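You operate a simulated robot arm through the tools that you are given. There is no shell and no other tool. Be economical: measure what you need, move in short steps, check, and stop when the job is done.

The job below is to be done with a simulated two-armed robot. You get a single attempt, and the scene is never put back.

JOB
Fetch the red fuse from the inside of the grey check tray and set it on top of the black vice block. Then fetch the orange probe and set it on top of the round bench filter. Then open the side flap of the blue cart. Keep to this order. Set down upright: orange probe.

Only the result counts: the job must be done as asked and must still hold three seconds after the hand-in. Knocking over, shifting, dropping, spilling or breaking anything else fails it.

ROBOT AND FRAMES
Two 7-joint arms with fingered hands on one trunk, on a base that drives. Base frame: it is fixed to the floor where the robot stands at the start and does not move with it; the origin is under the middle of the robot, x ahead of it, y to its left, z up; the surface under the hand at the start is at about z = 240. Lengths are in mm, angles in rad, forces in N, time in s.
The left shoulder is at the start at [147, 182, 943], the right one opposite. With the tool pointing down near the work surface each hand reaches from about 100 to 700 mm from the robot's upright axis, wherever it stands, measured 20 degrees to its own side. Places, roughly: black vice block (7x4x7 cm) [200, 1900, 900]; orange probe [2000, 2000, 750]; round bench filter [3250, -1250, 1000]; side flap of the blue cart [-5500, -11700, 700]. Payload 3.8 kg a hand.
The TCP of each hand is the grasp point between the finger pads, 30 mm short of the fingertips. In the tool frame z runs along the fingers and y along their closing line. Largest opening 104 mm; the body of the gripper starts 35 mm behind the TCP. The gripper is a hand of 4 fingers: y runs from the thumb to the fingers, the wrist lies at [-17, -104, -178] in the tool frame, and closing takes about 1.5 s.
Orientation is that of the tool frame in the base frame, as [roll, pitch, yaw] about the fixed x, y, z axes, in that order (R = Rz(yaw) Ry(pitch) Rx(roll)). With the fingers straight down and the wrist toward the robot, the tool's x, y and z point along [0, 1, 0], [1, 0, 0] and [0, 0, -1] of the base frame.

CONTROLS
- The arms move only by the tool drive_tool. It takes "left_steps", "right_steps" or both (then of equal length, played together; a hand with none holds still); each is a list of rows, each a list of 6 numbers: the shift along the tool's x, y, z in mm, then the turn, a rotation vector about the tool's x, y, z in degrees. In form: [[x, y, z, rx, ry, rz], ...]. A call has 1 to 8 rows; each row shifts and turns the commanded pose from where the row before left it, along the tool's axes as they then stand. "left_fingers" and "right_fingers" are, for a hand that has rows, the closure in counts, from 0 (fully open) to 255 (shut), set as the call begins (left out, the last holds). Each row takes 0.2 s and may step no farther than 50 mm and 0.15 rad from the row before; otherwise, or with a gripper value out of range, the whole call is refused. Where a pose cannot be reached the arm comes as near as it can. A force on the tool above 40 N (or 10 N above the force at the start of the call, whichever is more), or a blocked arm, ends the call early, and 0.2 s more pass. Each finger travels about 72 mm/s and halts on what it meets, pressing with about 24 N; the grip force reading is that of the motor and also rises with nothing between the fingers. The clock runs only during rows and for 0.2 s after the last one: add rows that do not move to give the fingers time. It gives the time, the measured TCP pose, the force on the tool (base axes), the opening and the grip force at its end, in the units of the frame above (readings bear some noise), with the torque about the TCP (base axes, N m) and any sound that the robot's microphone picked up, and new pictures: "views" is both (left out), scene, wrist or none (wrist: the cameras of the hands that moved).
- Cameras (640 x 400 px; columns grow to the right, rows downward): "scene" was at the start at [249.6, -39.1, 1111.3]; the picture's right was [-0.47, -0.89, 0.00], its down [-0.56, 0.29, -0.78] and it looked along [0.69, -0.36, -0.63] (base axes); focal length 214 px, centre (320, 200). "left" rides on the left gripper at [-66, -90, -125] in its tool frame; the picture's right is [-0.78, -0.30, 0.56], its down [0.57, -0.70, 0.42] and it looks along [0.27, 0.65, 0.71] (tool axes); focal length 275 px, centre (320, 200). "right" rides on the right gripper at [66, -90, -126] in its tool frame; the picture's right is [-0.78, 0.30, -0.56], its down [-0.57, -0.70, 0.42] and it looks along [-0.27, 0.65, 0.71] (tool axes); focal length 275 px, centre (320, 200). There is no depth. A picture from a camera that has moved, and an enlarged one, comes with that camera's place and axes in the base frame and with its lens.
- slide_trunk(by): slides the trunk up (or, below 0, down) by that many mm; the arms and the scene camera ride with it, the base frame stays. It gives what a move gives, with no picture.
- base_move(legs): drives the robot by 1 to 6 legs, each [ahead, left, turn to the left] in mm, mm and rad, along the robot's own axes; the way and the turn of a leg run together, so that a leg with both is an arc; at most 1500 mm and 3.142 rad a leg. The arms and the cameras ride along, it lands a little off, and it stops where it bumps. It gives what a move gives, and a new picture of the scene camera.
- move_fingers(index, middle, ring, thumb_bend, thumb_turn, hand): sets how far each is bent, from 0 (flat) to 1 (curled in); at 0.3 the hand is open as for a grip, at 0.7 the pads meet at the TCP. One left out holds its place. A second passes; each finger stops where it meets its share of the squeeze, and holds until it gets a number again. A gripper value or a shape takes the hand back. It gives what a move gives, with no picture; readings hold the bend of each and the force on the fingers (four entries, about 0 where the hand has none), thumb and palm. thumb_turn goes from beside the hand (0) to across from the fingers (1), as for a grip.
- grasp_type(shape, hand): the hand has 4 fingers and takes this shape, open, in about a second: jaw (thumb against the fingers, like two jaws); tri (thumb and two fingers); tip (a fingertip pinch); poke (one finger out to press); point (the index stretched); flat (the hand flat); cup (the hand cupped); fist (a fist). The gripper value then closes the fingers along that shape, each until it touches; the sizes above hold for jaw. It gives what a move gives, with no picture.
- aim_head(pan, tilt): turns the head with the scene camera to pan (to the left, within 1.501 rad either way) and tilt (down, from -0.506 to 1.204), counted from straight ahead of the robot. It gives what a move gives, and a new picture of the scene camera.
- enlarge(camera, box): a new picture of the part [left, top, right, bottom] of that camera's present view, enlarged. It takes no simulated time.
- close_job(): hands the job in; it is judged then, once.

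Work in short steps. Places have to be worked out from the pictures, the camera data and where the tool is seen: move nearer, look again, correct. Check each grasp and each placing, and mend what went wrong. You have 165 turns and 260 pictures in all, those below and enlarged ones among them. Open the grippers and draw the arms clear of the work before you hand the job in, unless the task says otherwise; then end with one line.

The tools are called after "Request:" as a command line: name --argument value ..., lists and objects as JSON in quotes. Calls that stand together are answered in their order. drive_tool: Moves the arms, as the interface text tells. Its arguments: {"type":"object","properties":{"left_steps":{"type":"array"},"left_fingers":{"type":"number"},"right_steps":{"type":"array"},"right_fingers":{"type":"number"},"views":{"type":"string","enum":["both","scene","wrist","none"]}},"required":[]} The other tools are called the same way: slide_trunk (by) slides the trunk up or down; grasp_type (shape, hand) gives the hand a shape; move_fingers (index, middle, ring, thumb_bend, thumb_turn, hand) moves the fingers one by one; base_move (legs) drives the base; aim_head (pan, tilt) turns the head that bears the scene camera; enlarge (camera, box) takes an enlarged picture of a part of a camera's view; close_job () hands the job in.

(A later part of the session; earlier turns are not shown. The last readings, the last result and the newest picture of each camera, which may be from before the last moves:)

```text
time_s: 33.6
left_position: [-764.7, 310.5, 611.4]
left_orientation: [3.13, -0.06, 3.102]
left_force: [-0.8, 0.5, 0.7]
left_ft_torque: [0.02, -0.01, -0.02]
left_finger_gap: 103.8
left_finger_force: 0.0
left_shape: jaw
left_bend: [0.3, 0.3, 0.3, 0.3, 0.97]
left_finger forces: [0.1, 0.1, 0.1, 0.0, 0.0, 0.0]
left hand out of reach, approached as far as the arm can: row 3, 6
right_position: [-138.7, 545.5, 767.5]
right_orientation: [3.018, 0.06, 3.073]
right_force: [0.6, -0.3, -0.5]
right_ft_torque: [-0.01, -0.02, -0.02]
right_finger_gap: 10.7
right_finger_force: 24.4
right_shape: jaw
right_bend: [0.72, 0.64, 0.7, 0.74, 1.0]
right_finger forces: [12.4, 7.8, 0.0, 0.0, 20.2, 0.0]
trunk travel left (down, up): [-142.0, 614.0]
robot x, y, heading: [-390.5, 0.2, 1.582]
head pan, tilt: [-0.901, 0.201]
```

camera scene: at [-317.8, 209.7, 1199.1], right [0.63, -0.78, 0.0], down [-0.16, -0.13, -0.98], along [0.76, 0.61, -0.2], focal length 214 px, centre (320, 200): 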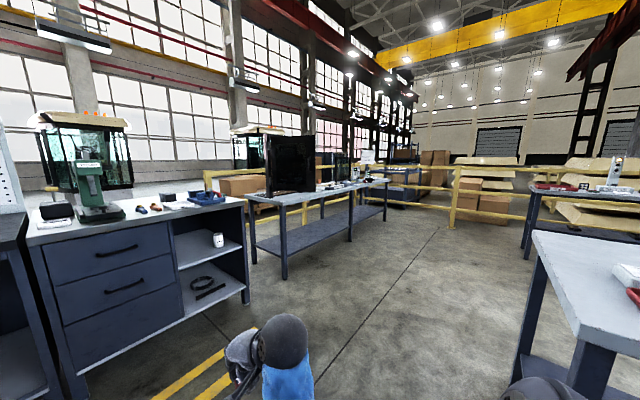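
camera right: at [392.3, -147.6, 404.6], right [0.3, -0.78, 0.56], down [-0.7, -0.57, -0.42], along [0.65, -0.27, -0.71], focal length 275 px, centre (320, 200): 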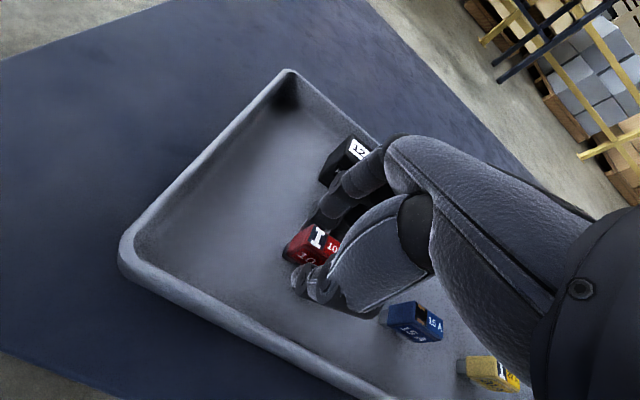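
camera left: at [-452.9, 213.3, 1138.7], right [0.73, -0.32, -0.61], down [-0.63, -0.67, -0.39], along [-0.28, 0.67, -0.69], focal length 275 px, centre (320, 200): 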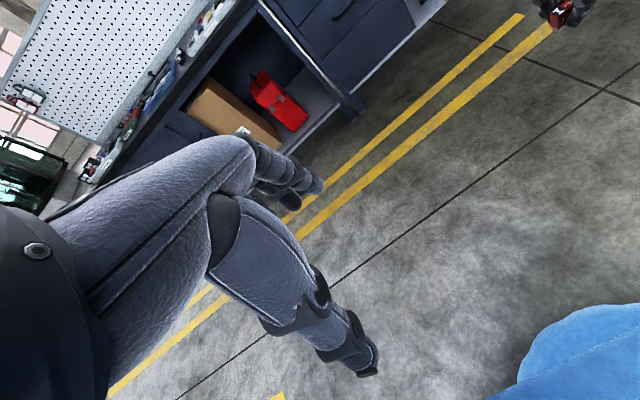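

Left hand is low and to the side. I'll pull it back a little more, raise the trunk, then approach the desk.

Request:
drive_tool --left_steps '[[0, -20, 25, 0, 0, 0], [0, -20, 25, 0, 0, 0], [0, -20, 25, 0, 0, 0], [0, -20, 25, 0, 0, 0], [0, 0, 0, 0, 0, 0]]' --views "none"

Request:
slide_trunk --by 270

Request:
base_move --legs '[[600, -340, 0]]'

Request:
aim_head --pan -0.2 --tilt 0.6

```text
time_s: 34.8
left_position: [-772.1, 229.0, 510.5]
left_orientation: [3.13, -0.061, 3.102]
left_force: [-0.1, -0.3, 0.6]
left_ft_torque: [-0.02, -0.01, 0.03]
left_finger_gap: 104.0
left_finger_force: 0.1
left_shape: jaw
left_bend: [0.3, 0.3, 0.3, 0.3, 0.97]
left_finger forces: [0.1, 0.1, 0.0, 0.0, 0.0, 0.1]
right_position: [-139.0, 543.9, 767.9]
right_orientation: [3.018, 0.061, 3.074]
right_force: [-0.7, 0.0, -0.2]
right_ft_torque: [-0.01, -0.03, -0.01]
right_finger_gap: 10.8
right_finger_force: 23.9
right_shape: jaw
right_bend: [0.72, 0.64, 0.7, 0.74, 1.0]
right_finger forces: [12.4, 7.8, 0.1, 0.0, 20.2, 0.1]
trunk travel left (down, up): [-142.0, 614.0]
robot x, y, heading: [-390.9, 4.3, 1.577]
head pan, tilt: [-0.901, 0.201]
```

```text
time_s: 37.5
left_position: [-772.9, 229.6, 776.6]
left_orientation: [3.13, -0.058, 3.104]
left_force: [-0.2, 0.3, -0.2]
left_ft_torque: [-0.02, 0.02, 0.02]
left_finger_gap: 103.9
left_finger_force: 0.0
left_shape: jaw
left_bend: [0.3, 0.3, 0.3, 0.3, 0.97]
left_finger forces: [0.0, 0.1, 0.0, 0.0, 0.1, 0.1]
right_position: [-139.2, 543.6, 1038.1]
right_orientation: [3.017, 0.06, 3.072]
right_force: [0.4, 0.1, 0.2]
right_ft_torque: [0.03, 0.0, 0.01]
right_finger_gap: 10.7
right_finger_force: 23.9
right_shape: jaw
right_bend: [0.72, 0.64, 0.7, 0.74, 1.0]
right_finger forces: [12.4, 7.7, 0.1, 0.0, 20.3, 0.0]
trunk travel left (down, up): [-412.0, 344.0]
robot x, y, heading: [-390.9, 2.0, 1.578]
head pan, tilt: [-0.901, 0.201]
```

```text
time_s: 41.3
left_position: [-425.1, 834.0, 777.6]
left_orientation: [3.13, -0.061, 3.086]
left_force: [0.8, -0.7, 0.8]
left_ft_torque: [0.0, 0.02, -0.02]
left_finger_gap: 103.8
left_finger_force: 0.0
left_shape: jaw
left_bend: [0.3, 0.3, 0.3, 0.3, 0.97]
left_finger forces: [0.0, 0.0, 0.0, 0.0, 0.0, 0.0]
right_position: [214.2, 1138.5, 1038.3]
right_orientation: [3.017, 0.059, 3.057]
right_force: [-0.2, 0.2, -0.5]
right_ft_torque: [-0.03, 0.0, -0.02]
right_finger_gap: 10.8
right_finger_force: 23.8
right_shape: jaw
right_bend: [0.72, 0.64, 0.7, 0.74, 1.0]
right_finger forces: [12.5, 7.8, 0.0, 0.1, 20.2, 0.1]
trunk travel left (down, up): [-412.0, 344.0]
robot x, y, heading: [-48.6, 595.9, 1.558]
head pan, tilt: [-0.901, 0.201]
camera scene: at [28.7, 693.9, 1475.8], right [0.61, -0.79, 0.0], down [-0.16, -0.12, -0.98], along [0.78, 0.6, -0.2], focal length 214 px, centre (320, 200)
```

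scene: 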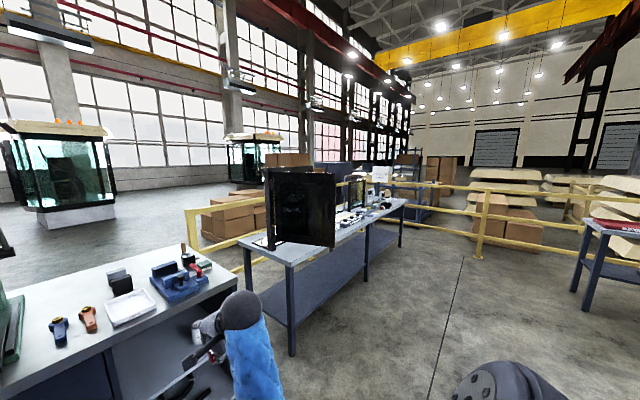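

```text
time_s: 42.4
left_position: [-423.9, 833.9, 777.1]
left_orientation: [3.134, -0.062, 3.088]
left_force: [0.6, -0.3, 0.5]
left_ft_torque: [-0.01, 0.01, -0.02]
left_finger_gap: 103.7
left_finger_force: 0.1
left_shape: jaw
left_bend: [0.3, 0.3, 0.3, 0.3, 0.97]
left_finger forces: [0.0, 0.1, 0.0, 0.1, 0.0, 0.0]
right_position: [213.7, 1137.9, 1037.7]
right_orientation: [3.015, 0.061, 3.058]
right_force: [-0.1, -0.3, -0.7]
right_ft_torque: [0.02, 0.01, -0.01]
right_finger_gap: 10.9
right_finger_force: 24.2
right_shape: jaw
right_bend: [0.72, 0.64, 0.7, 0.74, 1.0]
right_finger forces: [12.5, 7.8, 0.0, 0.0, 20.2, 0.0]
trunk travel left (down, up): [-412.0, 344.0]
robot x, y, heading: [-44.2, 598.4, 1.559]
head pan, tilt: [-0.201, 0.6]
camera scene: at [-26.7, 722.7, 1439.1], right [0.98, -0.21, 0.0], down [-0.12, -0.55, -0.83], along [0.17, 0.81, -0.56], focal length 214 px, centre (320, 200)
```

scene: 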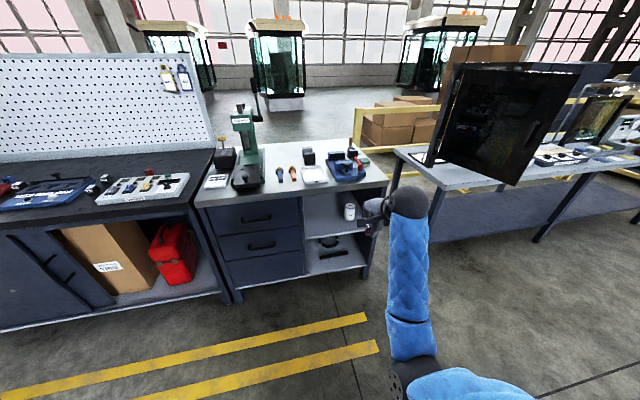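

I'll zoom in on the desk to triangulate the block, its top and the desk edge.

Request:
enlarge --camera "scene" --box '[220, 120, 400, 232]'

```text
3.56 times, centred on (310, 176) of scene
camera zoom: at [-26.7, 722.7, 1439.1], right [0.98, -0.21, 0.0], down [-0.12, -0.55, -0.83], along [0.17, 0.81, -0.56], focal length 763 px, centre (356, 285)
```

zoom: 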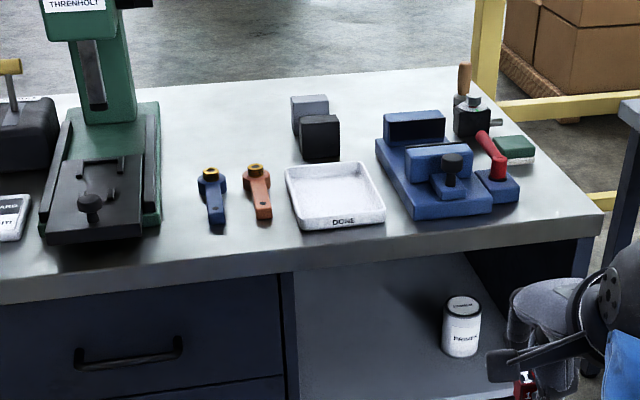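

The desk edge works out at y≈1630, z≈880, and the black block top near [165, 1920, 950], with a grey block further behind. I'll pull the left hand back more and drive ahead most of the way.

Request:
drive_tool --left_steps '[[0, -20, 20, 0, 0, 0], [0, -20, 20, 0, 0, 0], [0, -20, 20, 0, 0, 0], [0, 0, 0, 0, 0, 0]]' --views "none"

Request:
base_move --legs '[[560, 40, 0.012]]'

Request:
aim_head --pan -0.25 --tilt 0.75

```text
time_s: 43.4
left_position: [-431.0, 774.6, 714.7]
left_orientation: [3.132, -0.062, 3.087]
left_force: [-0.6, 0.9, 0.2]
left_ft_torque: [0.02, -0.02, -0.03]
left_finger_gap: 103.8
left_finger_force: 0.2
left_shape: jaw
left_bend: [0.3, 0.3, 0.3, 0.3, 0.97]
left_finger forces: [0.0, 0.1, 0.0, 0.0, 0.1, 0.0]
right_position: [213.1, 1136.4, 1037.7]
right_orientation: [3.017, 0.061, 3.058]
right_force: [0.6, 0.0, -0.1]
right_ft_torque: [0.02, 0.0, -0.02]
right_finger_gap: 10.7
right_finger_force: 23.1
right_shape: jaw
right_bend: [0.72, 0.64, 0.7, 0.74, 1.0]
right_finger forces: [12.4, 7.8, 0.1, 0.0, 20.3, 0.0]
trunk travel left (down, up): [-412.0, 344.0]
robot x, y, heading: [-42.0, 598.8, 1.555]
head pan, tilt: [-0.201, 0.6]
```

```text
time_s: 46.6
left_position: [-474.2, 1318.8, 716.2]
left_orientation: [3.131, -0.061, 3.106]
left_force: [0.3, 0.3, 0.0]
left_ft_torque: [0.04, -0.03, -0.04]
left_finger_gap: 103.9
left_finger_force: 0.0
left_shape: jaw
left_bend: [0.3, 0.3, 0.3, 0.3, 0.97]
left_finger forces: [0.0, 0.0, 0.1, 0.0, 0.0, 0.0]
right_position: [163.5, 1695.1, 1038.5]
right_orientation: [3.018, 0.062, 3.075]
right_force: [0.7, 0.2, -0.1]
right_ft_torque: [-0.01, 0.01, 0.0]
right_finger_gap: 10.8
right_finger_force: 24.1
right_shape: jaw
right_bend: [0.72, 0.64, 0.7, 0.74, 1.0]
right_finger forces: [12.4, 7.7, 0.0, 0.0, 20.2, 0.1]
trunk travel left (down, up): [-412.0, 344.0]
robot x, y, heading: [-84.9, 1148.2, 1.577]
head pan, tilt: [-0.201, 0.6]
camera scene: at [-69.0, 1274.5, 1439.0], right [0.98, -0.19, 0.0], down [-0.11, -0.56, -0.82], along [0.16, 0.81, -0.57], focal length 214 px, centre (320, 200)
```

scene: 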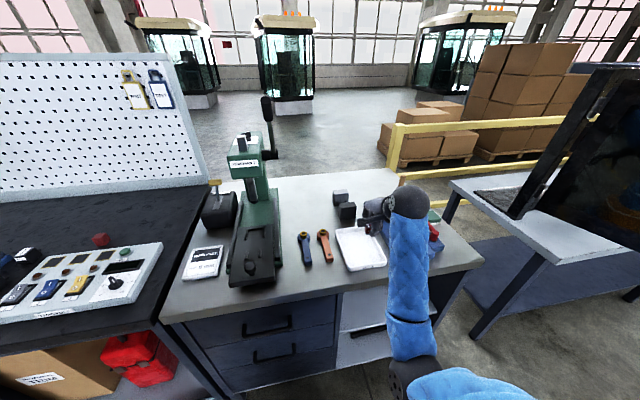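

```text
time_s: 47.3
left_position: [-475.4, 1318.4, 715.9]
left_orientation: [3.131, -0.062, 3.106]
left_force: [-0.2, -0.7, 0.6]
left_ft_torque: [-0.02, -0.04, 0.03]
left_finger_gap: 104.0
left_finger_force: 0.1
left_shape: jaw
left_bend: [0.3, 0.3, 0.3, 0.3, 0.97]
left_finger forces: [0.1, 0.0, 0.0, 0.1, 0.0, 0.0]
right_position: [164.5, 1692.7, 1038.3]
right_orientation: [3.018, 0.06, 3.075]
right_force: [-0.4, 0.1, 0.4]
right_ft_torque: [0.01, -0.01, -0.02]
right_finger_gap: 10.7
right_finger_force: 23.6
right_shape: jaw
right_bend: [0.72, 0.64, 0.7, 0.74, 1.0]
right_finger forces: [12.4, 7.8, 0.0, 0.0, 20.2, 0.0]
trunk travel left (down, up): [-412.0, 344.0]
robot x, y, heading: [-85.8, 1145.7, 1.577]
head pan, tilt: [-0.25, 0.75]
camera scene: at [-66.0, 1267.4, 1426.2], right [0.97, -0.24, 0.0], down [-0.16, -0.66, -0.73], along [0.18, 0.71, -0.68], focal length 214 px, centre (320, 200)
```

scene: 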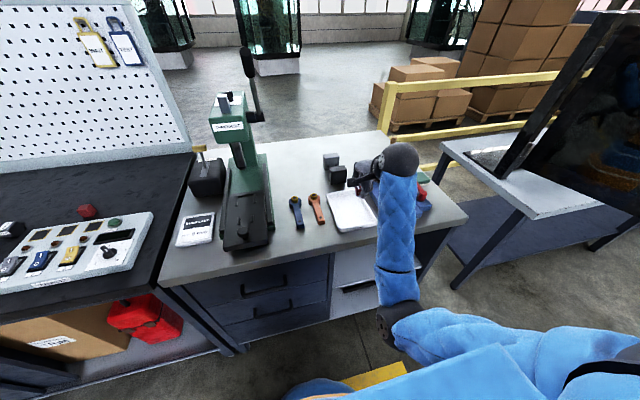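

I'll zoom on the block from here and use the right wrist camera to fix its place.

Request:
enlarge --camera "scene" --box '[280, 130, 440, 230]'

Request:
enlarge --camera "right" --box '[0, 0, 640, 400]'

```text
4.00 times, centred on (360, 180) of scene
camera zoom: at [-66.0, 1267.4, 1426.2], right [0.97, -0.24, 0.0], down [-0.16, -0.66, -0.73], along [0.18, 0.71, -0.68], focal length 858 px, centre (160, 280)
```

zoom: 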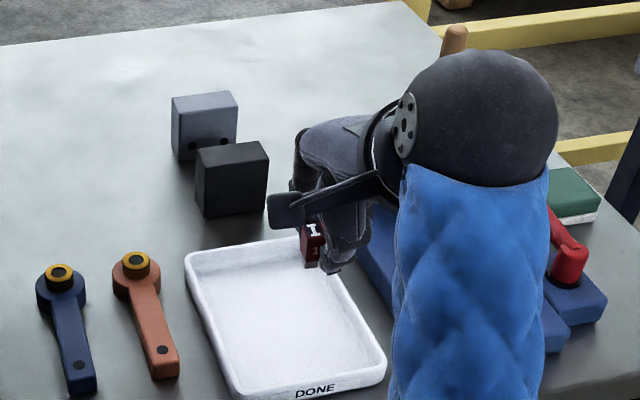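

```text
1.00 times, centred on (320, 200) of right (not enlarged: the box is as wide or as high as the picture)
camera zoom: at [83.7, 1593.0, 1146.3], right [0.75, 0.18, 0.64], down [0.56, -0.68, -0.47], along [0.35, 0.71, -0.61], focal length 275 px, centre (320, 200)
```

zoom: 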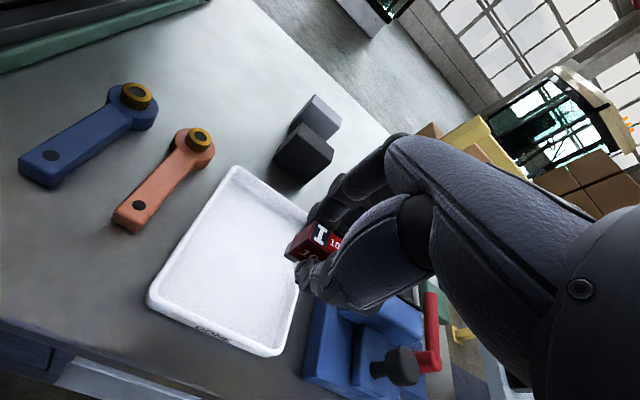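

Both rays agree on the block at about [166, 1916] if its top is at z≈950. I'll drive 150 mm closer, with the hand at z≈1038 above everything.

Request:
base_move --legs '[[150, 0, 0]]'

Request:
enlarge --camera "right" --box '[0, 0, 640, 400]'

```text
time_s: 48.6
left_position: [-474.4, 1471.4, 716.3]
left_orientation: [3.131, -0.062, 3.102]
left_force: [0.8, -0.9, -0.6]
left_ft_torque: [-0.04, -0.01, 0.03]
left_finger_gap: 103.9
left_finger_force: 0.0
left_shape: jaw
left_bend: [0.3, 0.3, 0.3, 0.3, 0.97]
left_finger forces: [0.0, 0.0, 0.1, 0.0, 0.1, 0.2]
right_position: [165.8, 1843.6, 1037.5]
right_orientation: [3.019, 0.062, 3.071]
right_force: [-0.2, 0.8, -0.5]
right_ft_torque: [0.0, 0.01, 0.01]
right_finger_gap: 10.7
right_finger_force: 23.9
right_shape: jaw
right_bend: [0.72, 0.64, 0.7, 0.74, 1.0]
right_finger forces: [12.5, 7.7, 0.0, 0.0, 20.2, 0.0]
trunk travel left (down, up): [-412.0, 344.0]
robot x, y, heading: [-83.8, 1302.2, 1.572]
head pan, tilt: [-0.25, 0.75]
camera scene: at [-66.3, 1419.4, 1426.0], right [0.97, -0.24, 0.0], down [-0.17, -0.66, -0.73], along [0.18, 0.71, -0.68], focal length 214 px, centre (320, 200)
```

scene: 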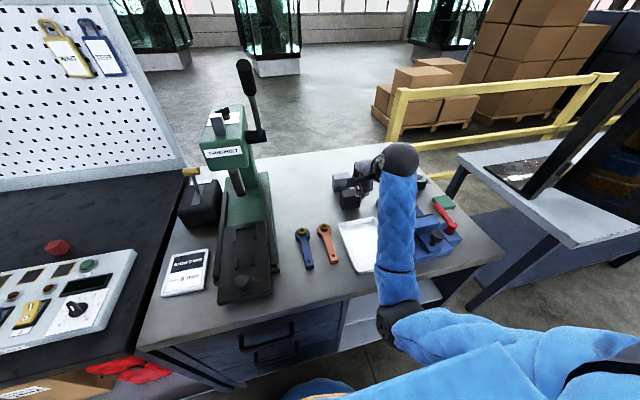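

```text
1.00 times, centred on (320, 200) of right (not enlarged: the box is as wide or as high as the picture)
camera zoom: at [84.5, 1744.2, 1145.6], right [0.75, 0.17, 0.63], down [0.56, -0.68, -0.47], along [0.35, 0.71, -0.61], focal length 275 px, centre (320, 200)
```

zoom: 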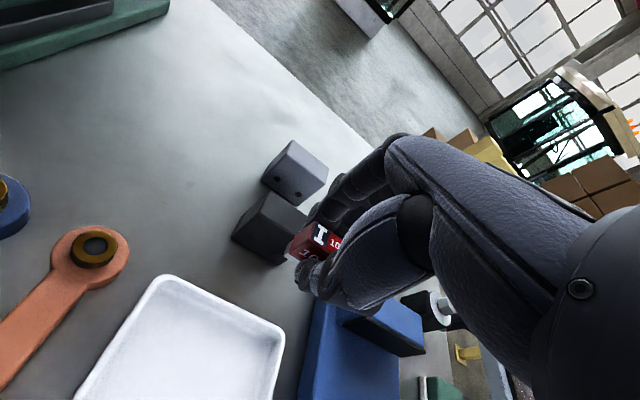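

Request:
enlarge --camera "right" --box '[200, 120, 360, 300]'

```text
2.22 times, centred on (280, 210) of right
camera zoom: at [84.5, 1744.2, 1145.6], right [0.75, 0.17, 0.63], down [0.56, -0.68, -0.47], along [0.35, 0.71, -0.61], focal length 612 px, centre (409, 178)
```

zoom: 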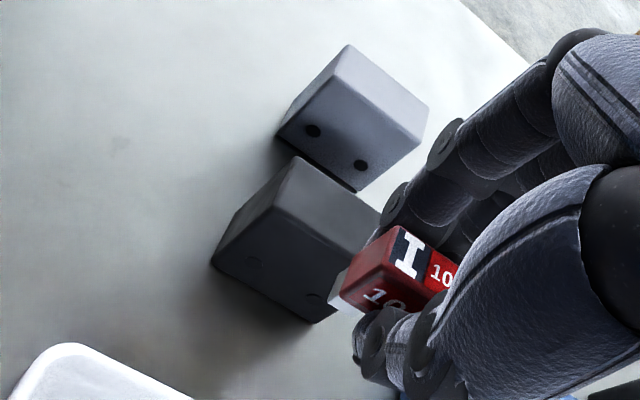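

Two wrist views with the 151 mm baseline put the block's top at z≈942, spanning x≈140–210, y≈1912–1948. I'll straighten the hand and move the fuse over its centre, staying at about z=1005.

Request:
drive_tool --right_steps '[[0, 0, 0, 3.35, 2, -2], [0, 0, 0, 3.35, 2, -2], [-2.5, 21, 6, 0, 0, 0], [-2.5, 21, 6, 0, 0, 0], [-2.5, 21, 6, 0, 0, 0], [-2.5, 21, 6, 0, 0, 0], [0, 0, 0, 0, 0, 0]]' --views "wrist"

Request:
enlarge --camera "right" --box '[200, 160, 400, 330]'

```text
time_s: 50.2
left_position: [-475.5, 1469.6, 715.8]
left_orientation: [3.13, -0.063, 3.102]
left_force: [0.4, 0.3, -0.3]
left_ft_torque: [-0.01, 0.0, 0.04]
left_finger_gap: 104.0
left_finger_force: 0.1
left_shape: jaw
left_bend: [0.3, 0.3, 0.3, 0.3, 0.97]
left_finger forces: [0.0, 0.1, 0.1, 0.0, 0.1, 0.1]
right_position: [173.3, 1926.8, 1014.9]
right_orientation: [3.135, -0.006, -3.136]
right_force: [-0.2, 0.6, -0.4]
right_ft_torque: [0.0, -0.01, 0.07]
right_finger_gap: 10.7
right_finger_force: 23.6
right_shape: jaw
right_bend: [0.72, 0.64, 0.7, 0.74, 1.0]
right_finger forces: [12.5, 7.8, 0.0, 0.0, 20.3, 0.0]
trunk travel left (down, up): [-412.0, 344.0]
robot x, y, heading: [-83.4, 1299.0, 1.576]
head pan, tilt: [-0.25, 0.75]
camera right: at [108.2, 1835.0, 1138.4], right [0.78, 0.3, 0.56], down [0.57, -0.7, -0.43], along [0.26, 0.65, -0.71], focal length 275 px, centre (320, 200)
```

right: 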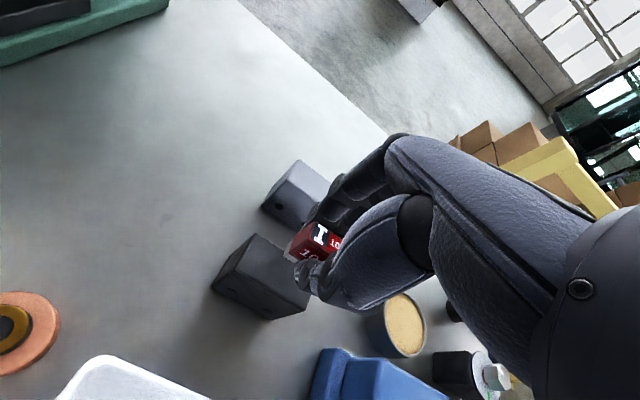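

```text
2.35 times, centred on (300, 245) of right
camera zoom: at [108.2, 1835.0, 1138.4], right [0.78, 0.3, 0.56], down [0.57, -0.7, -0.43], along [0.26, 0.65, -0.71], focal length 648 px, centre (367, 94)
```

zoom: 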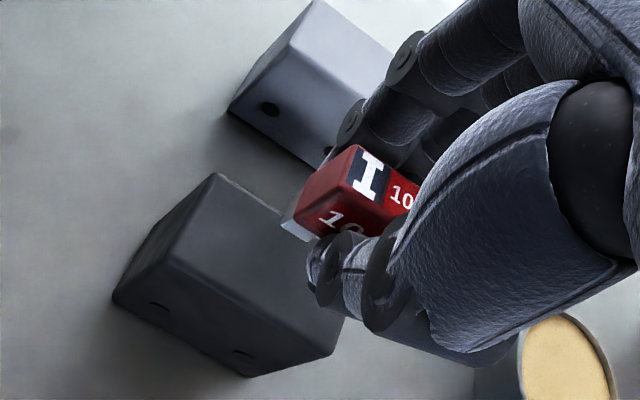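

The block corners re-triangulate to top z≈945, x 140–207, y 1912–1948, and the fuse sits over its middle. Lowering toward contact, expected near TCP z≈980.

Request:
drive_tool --right_steps '[[0, 2, 10, 0, 0, 0], [0, 1, 8, 0, 0, 0], [0, 0, 5, 0, 0, 0], [0, 0, 3, 0, 0, 0], [0, 0, 0, 0, 0, 0]]' --views "wrist"

Request:
enlarge --camera "right" --box '[200, 160, 400, 330]'

Request:
enlarge --camera "scene" --box '[300, 120, 440, 220]'

```text
time_s: 51.4
left_position: [-474.2, 1470.2, 715.1]
left_orientation: [3.131, -0.061, 3.102]
left_force: [0.0, -0.2, -0.5]
left_ft_torque: [0.02, -0.03, -0.01]
left_finger_gap: 104.0
left_finger_force: 0.0
left_shape: jaw
left_bend: [0.3, 0.3, 0.3, 0.3, 0.97]
left_finger forces: [0.0, 0.0, 0.0, 0.0, 0.0, 0.1]
right_position: [174.8, 1930.3, 988.1]
right_orientation: [3.136, -0.006, -3.137]
right_force: [-0.1, -0.5, 0.1]
right_ft_torque: [0.0, 0.0, 0.05]
right_finger_gap: 10.9
right_finger_force: 24.5
right_shape: jaw
right_bend: [0.72, 0.64, 0.7, 0.74, 1.0]
right_finger forces: [12.4, 7.8, 0.0, 0.0, 20.2, 0.0]
trunk travel left (down, up): [-412.0, 344.0]
robot x, y, heading: [-88.0, 1298.1, 1.57]
head pan, tilt: [-0.25, 0.75]
camera right: at [108.8, 1838.7, 1111.8], right [0.78, 0.3, 0.55], down [0.57, -0.7, -0.43], along [0.26, 0.65, -0.71], focal length 275 px, centre (320, 200)
```

right: 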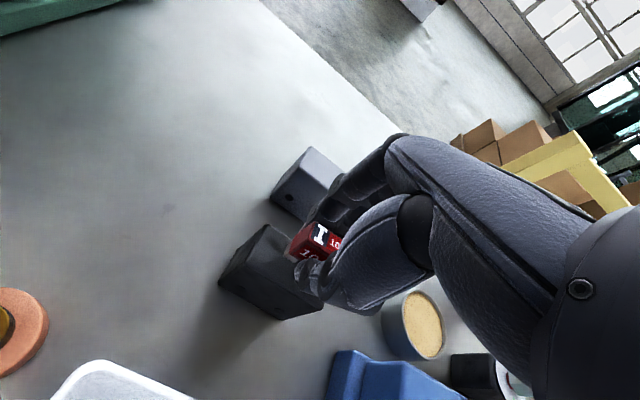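

```text
2.35 times, centred on (300, 245) of right
camera zoom: at [108.8, 1838.7, 1111.8], right [0.78, 0.3, 0.55], down [0.57, -0.7, -0.43], along [0.26, 0.65, -0.71], focal length 648 px, centre (367, 94)
```

zoom: 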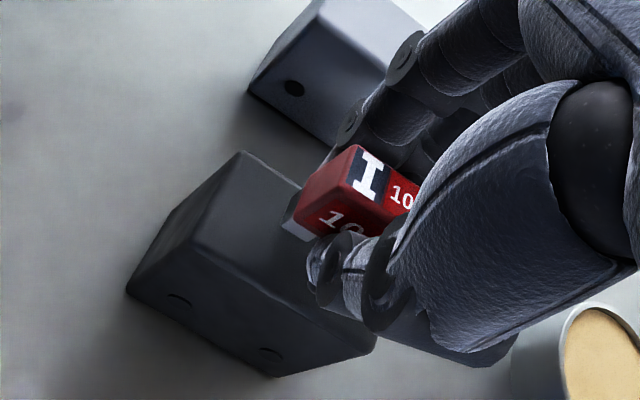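

```text
4.00 times, centred on (370, 170) of scene
camera zoom: at [-66.4, 1417.5, 1426.2], right [0.97, -0.24, 0.0], down [-0.17, -0.66, -0.73], along [0.18, 0.71, -0.68], focal length 858 px, centre (120, 320)
```

zoom: 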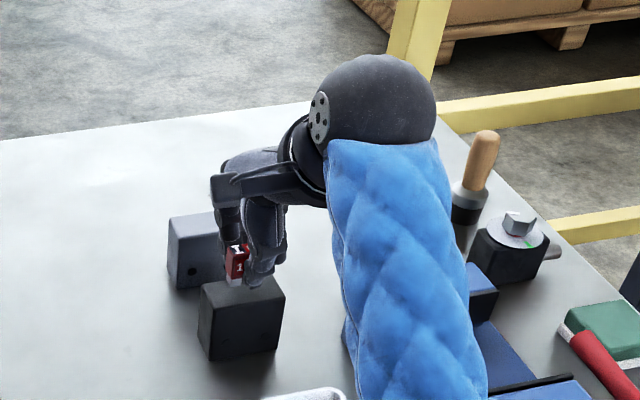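

Fuse is over the block; continuing down in small steps until contact shows.

Request:
drive_tool --right_steps '[[0, 0, 3, 0, 0, 0], [0, 0, 3, 0, 0, 0], [0, 0, 0, 0, 0, 0]]' --views "none"

Request:
enlarge --camera "right" --box '[200, 160, 400, 330]'

```text
time_s: 52.2
left_position: [-475.3, 1469.3, 715.7]
left_orientation: [3.132, -0.061, 3.101]
left_force: [0.7, 0.1, 0.7]
left_ft_torque: [0.01, 0.02, 0.02]
left_finger_gap: 104.1
left_finger_force: 0.1
left_shape: jaw
left_bend: [0.3, 0.3, 0.3, 0.3, 0.97]
left_finger forces: [0.0, 0.0, 0.0, 0.0, 0.1, 0.1]
right_position: [173.3, 1930.1, 981.3]
right_orientation: [3.137, -0.005, -3.137]
right_force: [0.3, -0.1, 0.4]
right_ft_torque: [-0.01, 0.01, -0.02]
right_finger_gap: 10.5
right_finger_force: 24.0
right_shape: jaw
right_bend: [0.72, 0.64, 0.7, 0.74, 1.0]
right_finger forces: [12.4, 7.7, 0.1, 0.1, 20.2, 0.1]
trunk travel left (down, up): [-412.0, 344.0]
robot x, y, heading: [-84.4, 1300.4, 1.569]
head pan, tilt: [-0.25, 0.75]
```

```text
2.35 times, centred on (300, 245) of right
camera zoom: at [108.0, 1838.5, 1105.7], right [0.78, 0.3, 0.56], down [0.57, -0.7, -0.43], along [0.26, 0.65, -0.71], focal length 648 px, centre (367, 94)
```

zoom: 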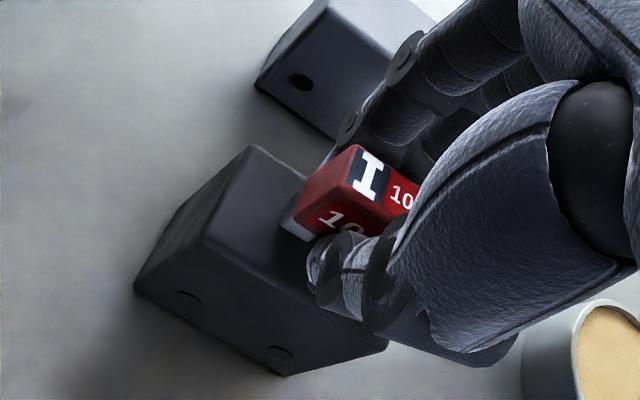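

No contact yet; a few more 2 mm steps.

Request:
drive_tool --right_steps '[[0, 0, 2, 0, 0, 0], [0, 0, 2, 0, 0, 0], [0, 0, 0, 0, 0, 0]]' --views "none"

Request:
drive_tool --right_steps '[[0, 0, 2, 0, 0, 0], [0, 0, 0, 0, 0, 0]]' --views "none"

Request:
enlarge --camera "right" --box '[200, 160, 400, 330]'

```text
time_s: 53.0
left_position: [-475.1, 1471.0, 716.6]
left_orientation: [3.131, -0.06, 3.101]
left_force: [-0.3, 0.3, 0.6]
left_ft_torque: [0.0, -0.03, 0.0]
left_finger_gap: 104.0
left_finger_force: 0.1
left_shape: jaw
left_bend: [0.3, 0.3, 0.3, 0.3, 0.97]
left_finger forces: [0.1, 0.0, 0.1, 0.0, 0.0, 0.0]
right_position: [173.5, 1928.8, 978.4]
right_orientation: [3.134, -0.004, -3.138]
right_force: [-0.3, 0.0, 2.1]
right_ft_torque: [0.02, -0.01, 0.0]
right_finger_gap: 10.8
right_finger_force: 23.1
right_shape: jaw
right_bend: [0.72, 0.64, 0.7, 0.74, 1.0]
right_finger forces: [12.5, 7.9, 0.0, 0.0, 20.5, 0.0]
trunk travel left (down, up): [-412.0, 344.0]
robot x, y, heading: [-83.6, 1296.7, 1.58]
head pan, tilt: [-0.25, 0.75]
```

```text
time_s: 53.6
left_position: [-473.6, 1470.0, 716.0]
left_orientation: [3.13, -0.063, 3.103]
left_force: [0.3, -0.4, 0.1]
left_ft_torque: [0.02, 0.0, 0.04]
left_finger_gap: 104.0
left_finger_force: 0.0
left_shape: jaw
left_bend: [0.3, 0.3, 0.3, 0.3, 0.97]
left_finger forces: [0.0, 0.0, 0.0, 0.0, 0.0, 0.0]
right_position: [174.7, 1930.8, 978.6]
right_orientation: [3.133, -0.005, -3.136]
right_force: [0.7, -0.1, 8.7]
right_ft_torque: [0.04, -0.05, -0.03]
right_finger_gap: 11.3
right_finger_force: 23.8
right_shape: jaw
right_bend: [0.72, 0.64, 0.7, 0.74, 1.0]
right_finger forces: [13.2, 8.4, 0.0, 0.1, 22.4, 0.1]
trunk travel left (down, up): [-412.0, 344.0]
robot x, y, heading: [-85.7, 1297.7, 1.575]
head pan, tilt: [-0.25, 0.75]
```

```text
2.35 times, centred on (300, 245) of right
camera zoom: at [108.2, 1838.0, 1101.8], right [0.78, 0.29, 0.56], down [0.57, -0.69, -0.43], along [0.26, 0.66, -0.71], focal length 648 px, centre (367, 94)
```

zoom: 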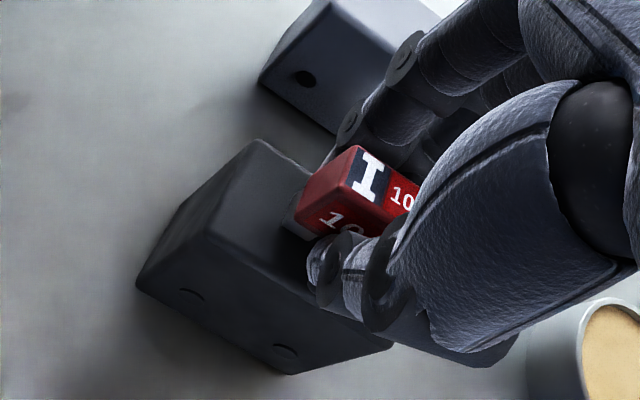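

Contact at z≈978.5 with 8.7 N. I'll ease up by 1.5 mm and open gradually.

Request:
drive_tool --right_steps '[[0, 0, -1.5, 0, 0, 0], [0, 0, 0, 0, 0, 0], [0, 0, 0, 0, 0, 0]]' --right_fingers 215 --views "none"

Request:
drive_tool --right_steps '[[0, 0, 0, 0, 0, 0], [0, 0, 0, 0, 0, 0], [0, 0, 0, 0, 0, 0], [0, 0, 0, 0, 0, 0]]' --right_fingers 140 --views "none"

Request:
enlarge --camera "right" --box '[200, 160, 400, 330]'

```text
time_s: 54.4
left_position: [-474.5, 1469.9, 715.3]
left_orientation: [3.129, -0.061, 3.101]
left_force: [0.7, -0.7, -0.4]
left_ft_torque: [0.0, 0.02, 0.01]
left_finger_gap: 103.8
left_finger_force: 0.0
left_shape: jaw
left_bend: [0.3, 0.3, 0.3, 0.3, 0.97]
left_finger forces: [0.0, 0.0, 0.1, 0.0, 0.0, 0.0]
right_position: [173.8, 1929.6, 977.6]
right_orientation: [3.139, -0.005, -3.135]
right_force: [0.0, -0.4, 0.3]
right_ft_torque: [-0.04, 0.0, 0.02]
right_finger_gap: 16.5
right_finger_force: 0.1
right_shape: jaw
right_bend: [0.73, 0.61, 0.6, 0.74, 1.0]
right_finger forces: [0.0, 0.1, 0.0, 0.0, 0.2, 0.0]
trunk travel left (down, up): [-412.0, 344.0]
robot x, y, heading: [-86.8, 1301.0, 1.573]
head pan, tilt: [-0.25, 0.75]
```

```text
time_s: 55.4
left_position: [-475.4, 1471.3, 716.0]
left_orientation: [3.132, -0.061, 3.104]
left_force: [-0.5, -0.5, 0.5]
left_ft_torque: [0.0, -0.02, 0.01]
left_finger_gap: 104.0
left_finger_force: 0.1
left_shape: jaw
left_bend: [0.3, 0.3, 0.3, 0.3, 0.97]
left_finger forces: [0.0, 0.0, 0.0, 0.0, 0.0, 0.0]
right_position: [174.5, 1931.4, 977.5]
right_orientation: [3.137, -0.004, -3.136]
right_force: [0.3, -0.4, -1.5]
right_ft_torque: [0.02, 0.0, 0.0]
right_finger_gap: 46.3
right_finger_force: 0.1
right_shape: jaw
right_bend: [0.74, 0.47, 0.43, 0.71, 1.0]
right_finger forces: [0.0, 0.0, 0.0, 0.0, 0.1, 0.0]
trunk travel left (down, up): [-412.0, 344.0]
robot x, y, heading: [-85.7, 1299.8, 1.569]
head pan, tilt: [-0.25, 0.75]
```

```text
2.35 times, centred on (300, 245) of right
camera zoom: at [109.1, 1839.4, 1101.7], right [0.78, 0.3, 0.56], down [0.57, -0.7, -0.43], along [0.26, 0.65, -0.71], focal length 648 px, centre (367, 94)
```

zoom: 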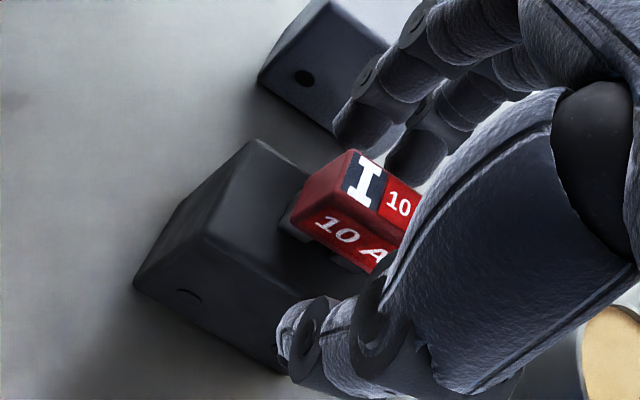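

The fuse sits on the block, released. Raising the hand straight up and checking.

Request:
drive_tool --right_steps '[[0, 0, -15, 0, 0, 0], [0, 0, -20, 0, 0, 0], [0, 0, -25, 0, 0, 0], [0, 0, -25, 0, 0, 0], [0, 0, 0, 0, 0, 0]]' --views "none"

Request:
enlarge --camera "right" --box '[160, 160, 400, 360]'

```text
time_s: 56.6
left_position: [-475.3, 1469.8, 714.9]
left_orientation: [3.131, -0.06, 3.101]
left_force: [-0.5, 0.2, 0.5]
left_ft_torque: [-0.01, -0.02, -0.01]
left_finger_gap: 104.0
left_finger_force: 0.0
left_shape: jaw
left_bend: [0.3, 0.3, 0.3, 0.3, 0.97]
left_finger forces: [0.0, 0.1, 0.1, 0.1, 0.1, 0.0]
right_position: [174.1, 1928.7, 1062.5]
right_orientation: [3.136, -0.004, -3.137]
right_force: [-0.3, -0.3, 0.0]
right_ft_torque: [0.01, 0.0, 0.0]
right_finger_gap: 46.5
right_finger_force: 0.1
right_shape: jaw
right_bend: [0.74, 0.47, 0.43, 0.71, 1.0]
right_finger forces: [0.0, 0.0, 0.0, 0.0, 0.0, 0.0]
trunk travel left (down, up): [-412.0, 344.0]
robot x, y, heading: [-85.4, 1299.0, 1.575]
head pan, tilt: [-0.25, 0.75]
```

```text
2.00 times, centred on (280, 260) of right
camera zoom: at [108.4, 1837.9, 1186.4], right [0.78, 0.3, 0.55], down [0.57, -0.7, -0.43], along [0.26, 0.65, -0.71], focal length 551 px, centre (400, 80)
```

zoom: 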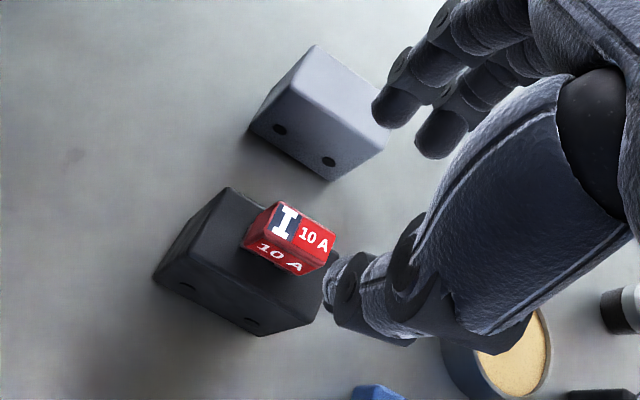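

The red fuse rests on the black block. I'll back away 550 mm and look toward the table with the orange probe.

Request:
base_move --legs '[[-550, 0, 0]]'

Request:
aim_head --pan -0.9 --tilt 0.45

```text
time_s: 59.8
left_position: [-471.8, 925.3, 716.2]
left_orientation: [3.13, -0.062, 3.108]
left_force: [-0.2, -0.2, -0.6]
left_ft_torque: [-0.01, -0.01, 0.03]
left_finger_gap: 104.1
left_finger_force: 0.0
left_shape: jaw
left_bend: [0.3, 0.3, 0.3, 0.3, 0.97]
left_finger forces: [0.0, 0.0, 0.0, 0.0, 0.0, 0.1]
right_position: [174.6, 1385.7, 1063.3]
right_orientation: [3.133, -0.005, -3.131]
right_force: [0.7, 0.4, 0.9]
right_ft_torque: [0.02, -0.02, 0.0]
right_finger_gap: 46.5
right_finger_force: 0.1
right_shape: jaw
right_bend: [0.74, 0.47, 0.43, 0.71, 1.0]
right_finger forces: [0.0, 0.0, 0.0, 0.0, 0.0, 0.1]
trunk travel left (down, up): [-412.0, 344.0]
robot x, y, heading: [-82.5, 753.1, 1.577]
head pan, tilt: [-0.25, 0.75]
camera scene: at [-63.8, 874.2, 1426.3], right [0.97, -0.24, 0.0], down [-0.16, -0.66, -0.73], along [0.17, 0.71, -0.68], focal length 214 px, centre (320, 200)
```

scene: 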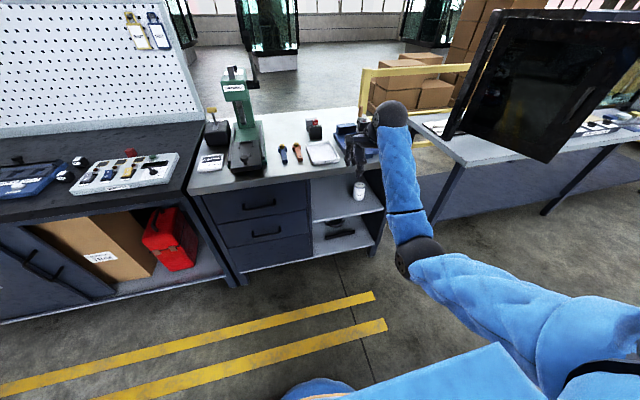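

```text
time_s: 60.8
left_position: [-473.4, 926.4, 716.7]
left_orientation: [3.13, -0.061, 3.108]
left_force: [0.1, -0.3, -0.9]
left_ft_torque: [0.02, 0.0, -0.02]
left_finger_gap: 103.7
left_finger_force: 0.0
left_shape: jaw
left_bend: [0.3, 0.3, 0.3, 0.3, 0.97]
left_finger forces: [0.1, 0.1, 0.0, 0.0, 0.0, 0.0]
right_position: [174.1, 1387.5, 1061.6]
right_orientation: [3.138, -0.004, -3.131]
right_force: [0.5, 1.0, 0.6]
right_ft_torque: [0.0, 0.01, 0.01]
right_finger_gap: 46.5
right_finger_force: 0.1
right_shape: jaw
right_bend: [0.74, 0.47, 0.43, 0.71, 1.0]
right_finger forces: [0.0, 0.0, 0.1, 0.1, 0.0, 0.0]
trunk travel left (down, up): [-412.0, 344.0]
robot x, y, heading: [-83.8, 754.0, 1.58]
head pan, tilt: [-0.901, 0.45]
camera scene: at [-12.1, 852.4, 1452.6], right [0.63, -0.78, 0.0], down [-0.34, -0.27, -0.9], along [0.7, 0.57, -0.44], focal length 214 px, centre (320, 200)
```

scene: 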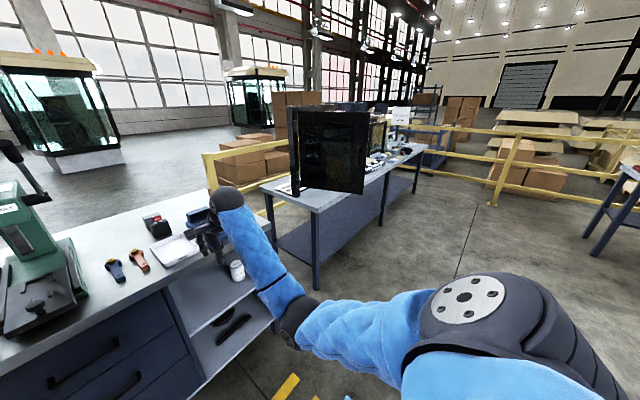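

I'll enlarge the table region to spot the orange probe.

Request:
enlarge --camera "scene" --box '[260, 95, 440, 205]'

```text
3.56 times, centred on (350, 150) of scene
camera zoom: at [-12.1, 852.4, 1452.6], right [0.63, -0.78, 0.0], down [-0.34, -0.27, -0.9], along [0.7, 0.57, -0.44], focal length 763 px, centre (213, 378)
```

zoom: 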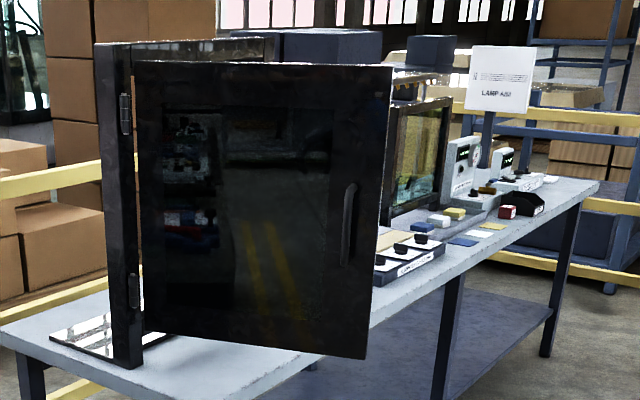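

A black cabinet with its door swung out toward us (free edge near [1380, 1555]) stands on the table; the probe is probably behind it. I'll back up a bit and strafe right to look past the door.

Request:
base_move --legs '[[-150, -150, 0], [0, -1400, 0], [0, -400, 0]]'

Request:
aim_head --pan 0.0 --tilt 0.4

```text
time_s: 71.2
left_position: [1484.5, 802.5, 716.5]
left_orientation: [3.132, -0.059, 3.12]
left_force: [-0.7, 0.5, 0.4]
left_ft_torque: [0.02, 0.03, 0.0]
left_finger_gap: 103.7
left_finger_force: 0.0
left_shape: jaw
left_bend: [0.3, 0.3, 0.3, 0.3, 0.97]
left_finger forces: [0.0, 0.0, 0.1, 0.0, 0.0, 0.1]
right_position: [2125.0, 1274.1, 1061.2]
right_orientation: [3.138, -0.007, -3.118]
right_force: [0.3, 0.7, 0.9]
right_ft_torque: [0.02, 0.0, -0.01]
right_finger_gap: 46.5
right_finger_force: 0.1
right_shape: jaw
right_bend: [0.74, 0.47, 0.43, 0.71, 1.0]
right_finger forces: [0.0, 0.1, 0.0, 0.1, 0.1, 0.0]
trunk travel left (down, up): [-412.0, 344.0]
robot x, y, heading: [1878.5, 640.4, 1.59]
head pan, tilt: [-0.901, 0.45]
camera scene: at [1946.1, 736.1, 1452.6], right [0.64, -0.77, 0.0], down [-0.34, -0.28, -0.9], along [0.69, 0.58, -0.44], focal length 214 px, centre (320, 200)
```

scene: 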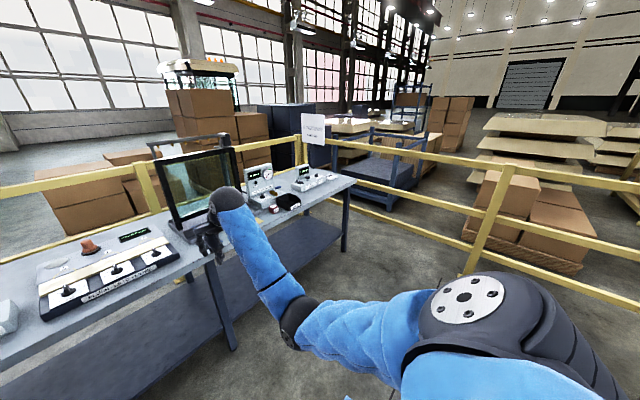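

```text
time_s: 72.3
left_position: [1483.5, 803.0, 715.8]
left_orientation: [3.132, -0.062, 3.121]
left_force: [0.6, 0.4, -0.1]
left_ft_torque: [0.0, -0.04, 0.01]
left_finger_gap: 104.0
left_finger_force: 0.0
left_shape: jaw
left_bend: [0.3, 0.3, 0.3, 0.3, 0.97]
left_finger forces: [0.1, 0.0, 0.0, 0.1, 0.0, 0.0]
right_position: [2122.9, 1274.1, 1063.2]
right_orientation: [3.137, -0.004, -3.116]
right_force: [1.0, -0.1, 0.6]
right_ft_torque: [0.0, 0.0, 0.01]
right_finger_gap: 46.7
right_finger_force: 0.1
right_shape: jaw
right_bend: [0.74, 0.47, 0.43, 0.71, 1.0]
right_finger forces: [0.1, 0.1, 0.0, 0.0, 0.1, 0.0]
trunk travel left (down, up): [-412.0, 344.0]
robot x, y, heading: [1876.3, 637.9, 1.591]
head pan, tilt: [0.0, 0.4]
camera scene: at [1872.3, 770.0, 1457.3], right [1.0, 0.02, 0.0], down [0.01, -0.39, -0.92], along [-0.02, 0.92, -0.39], focal length 214 px, centre (320, 200)
```

scene: 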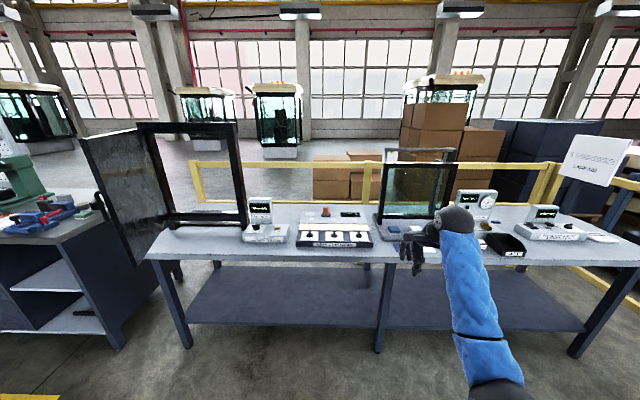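

Request:
enlarge --camera "scene" --box '[230, 180, 390, 280]'

Request:
enlarge --camera "scene" --box '[370, 170, 640, 290]'

```text
4.00 times, centred on (310, 230) of scene
camera zoom: at [1872.3, 770.0, 1457.3], right [1.0, 0.02, 0.0], down [0.01, -0.39, -0.92], along [-0.02, 0.92, -0.39], focal length 858 px, centre (360, 80)
```

zoom: 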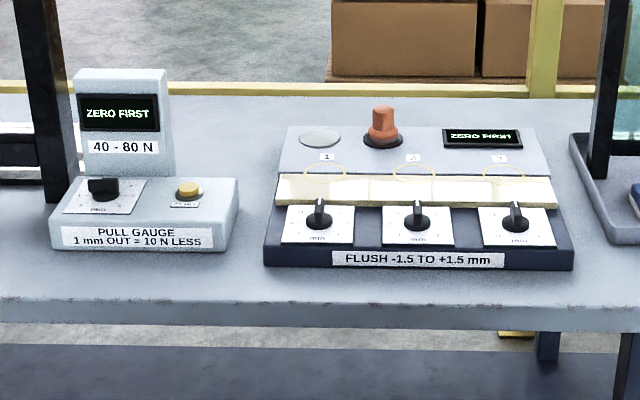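

```text
2.37 times, centred on (505, 230) of scene
camera zoom: at [1872.3, 770.0, 1457.3], right [1.0, 0.02, 0.0], down [0.01, -0.39, -0.92], along [-0.02, 0.92, -0.39], focal length 508 px, centre (-118, 129)
```

zoom: 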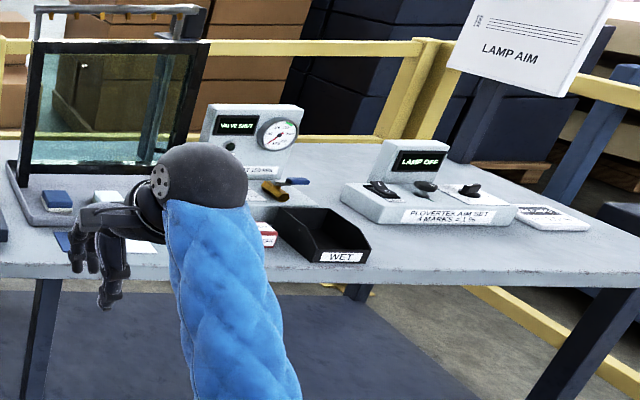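

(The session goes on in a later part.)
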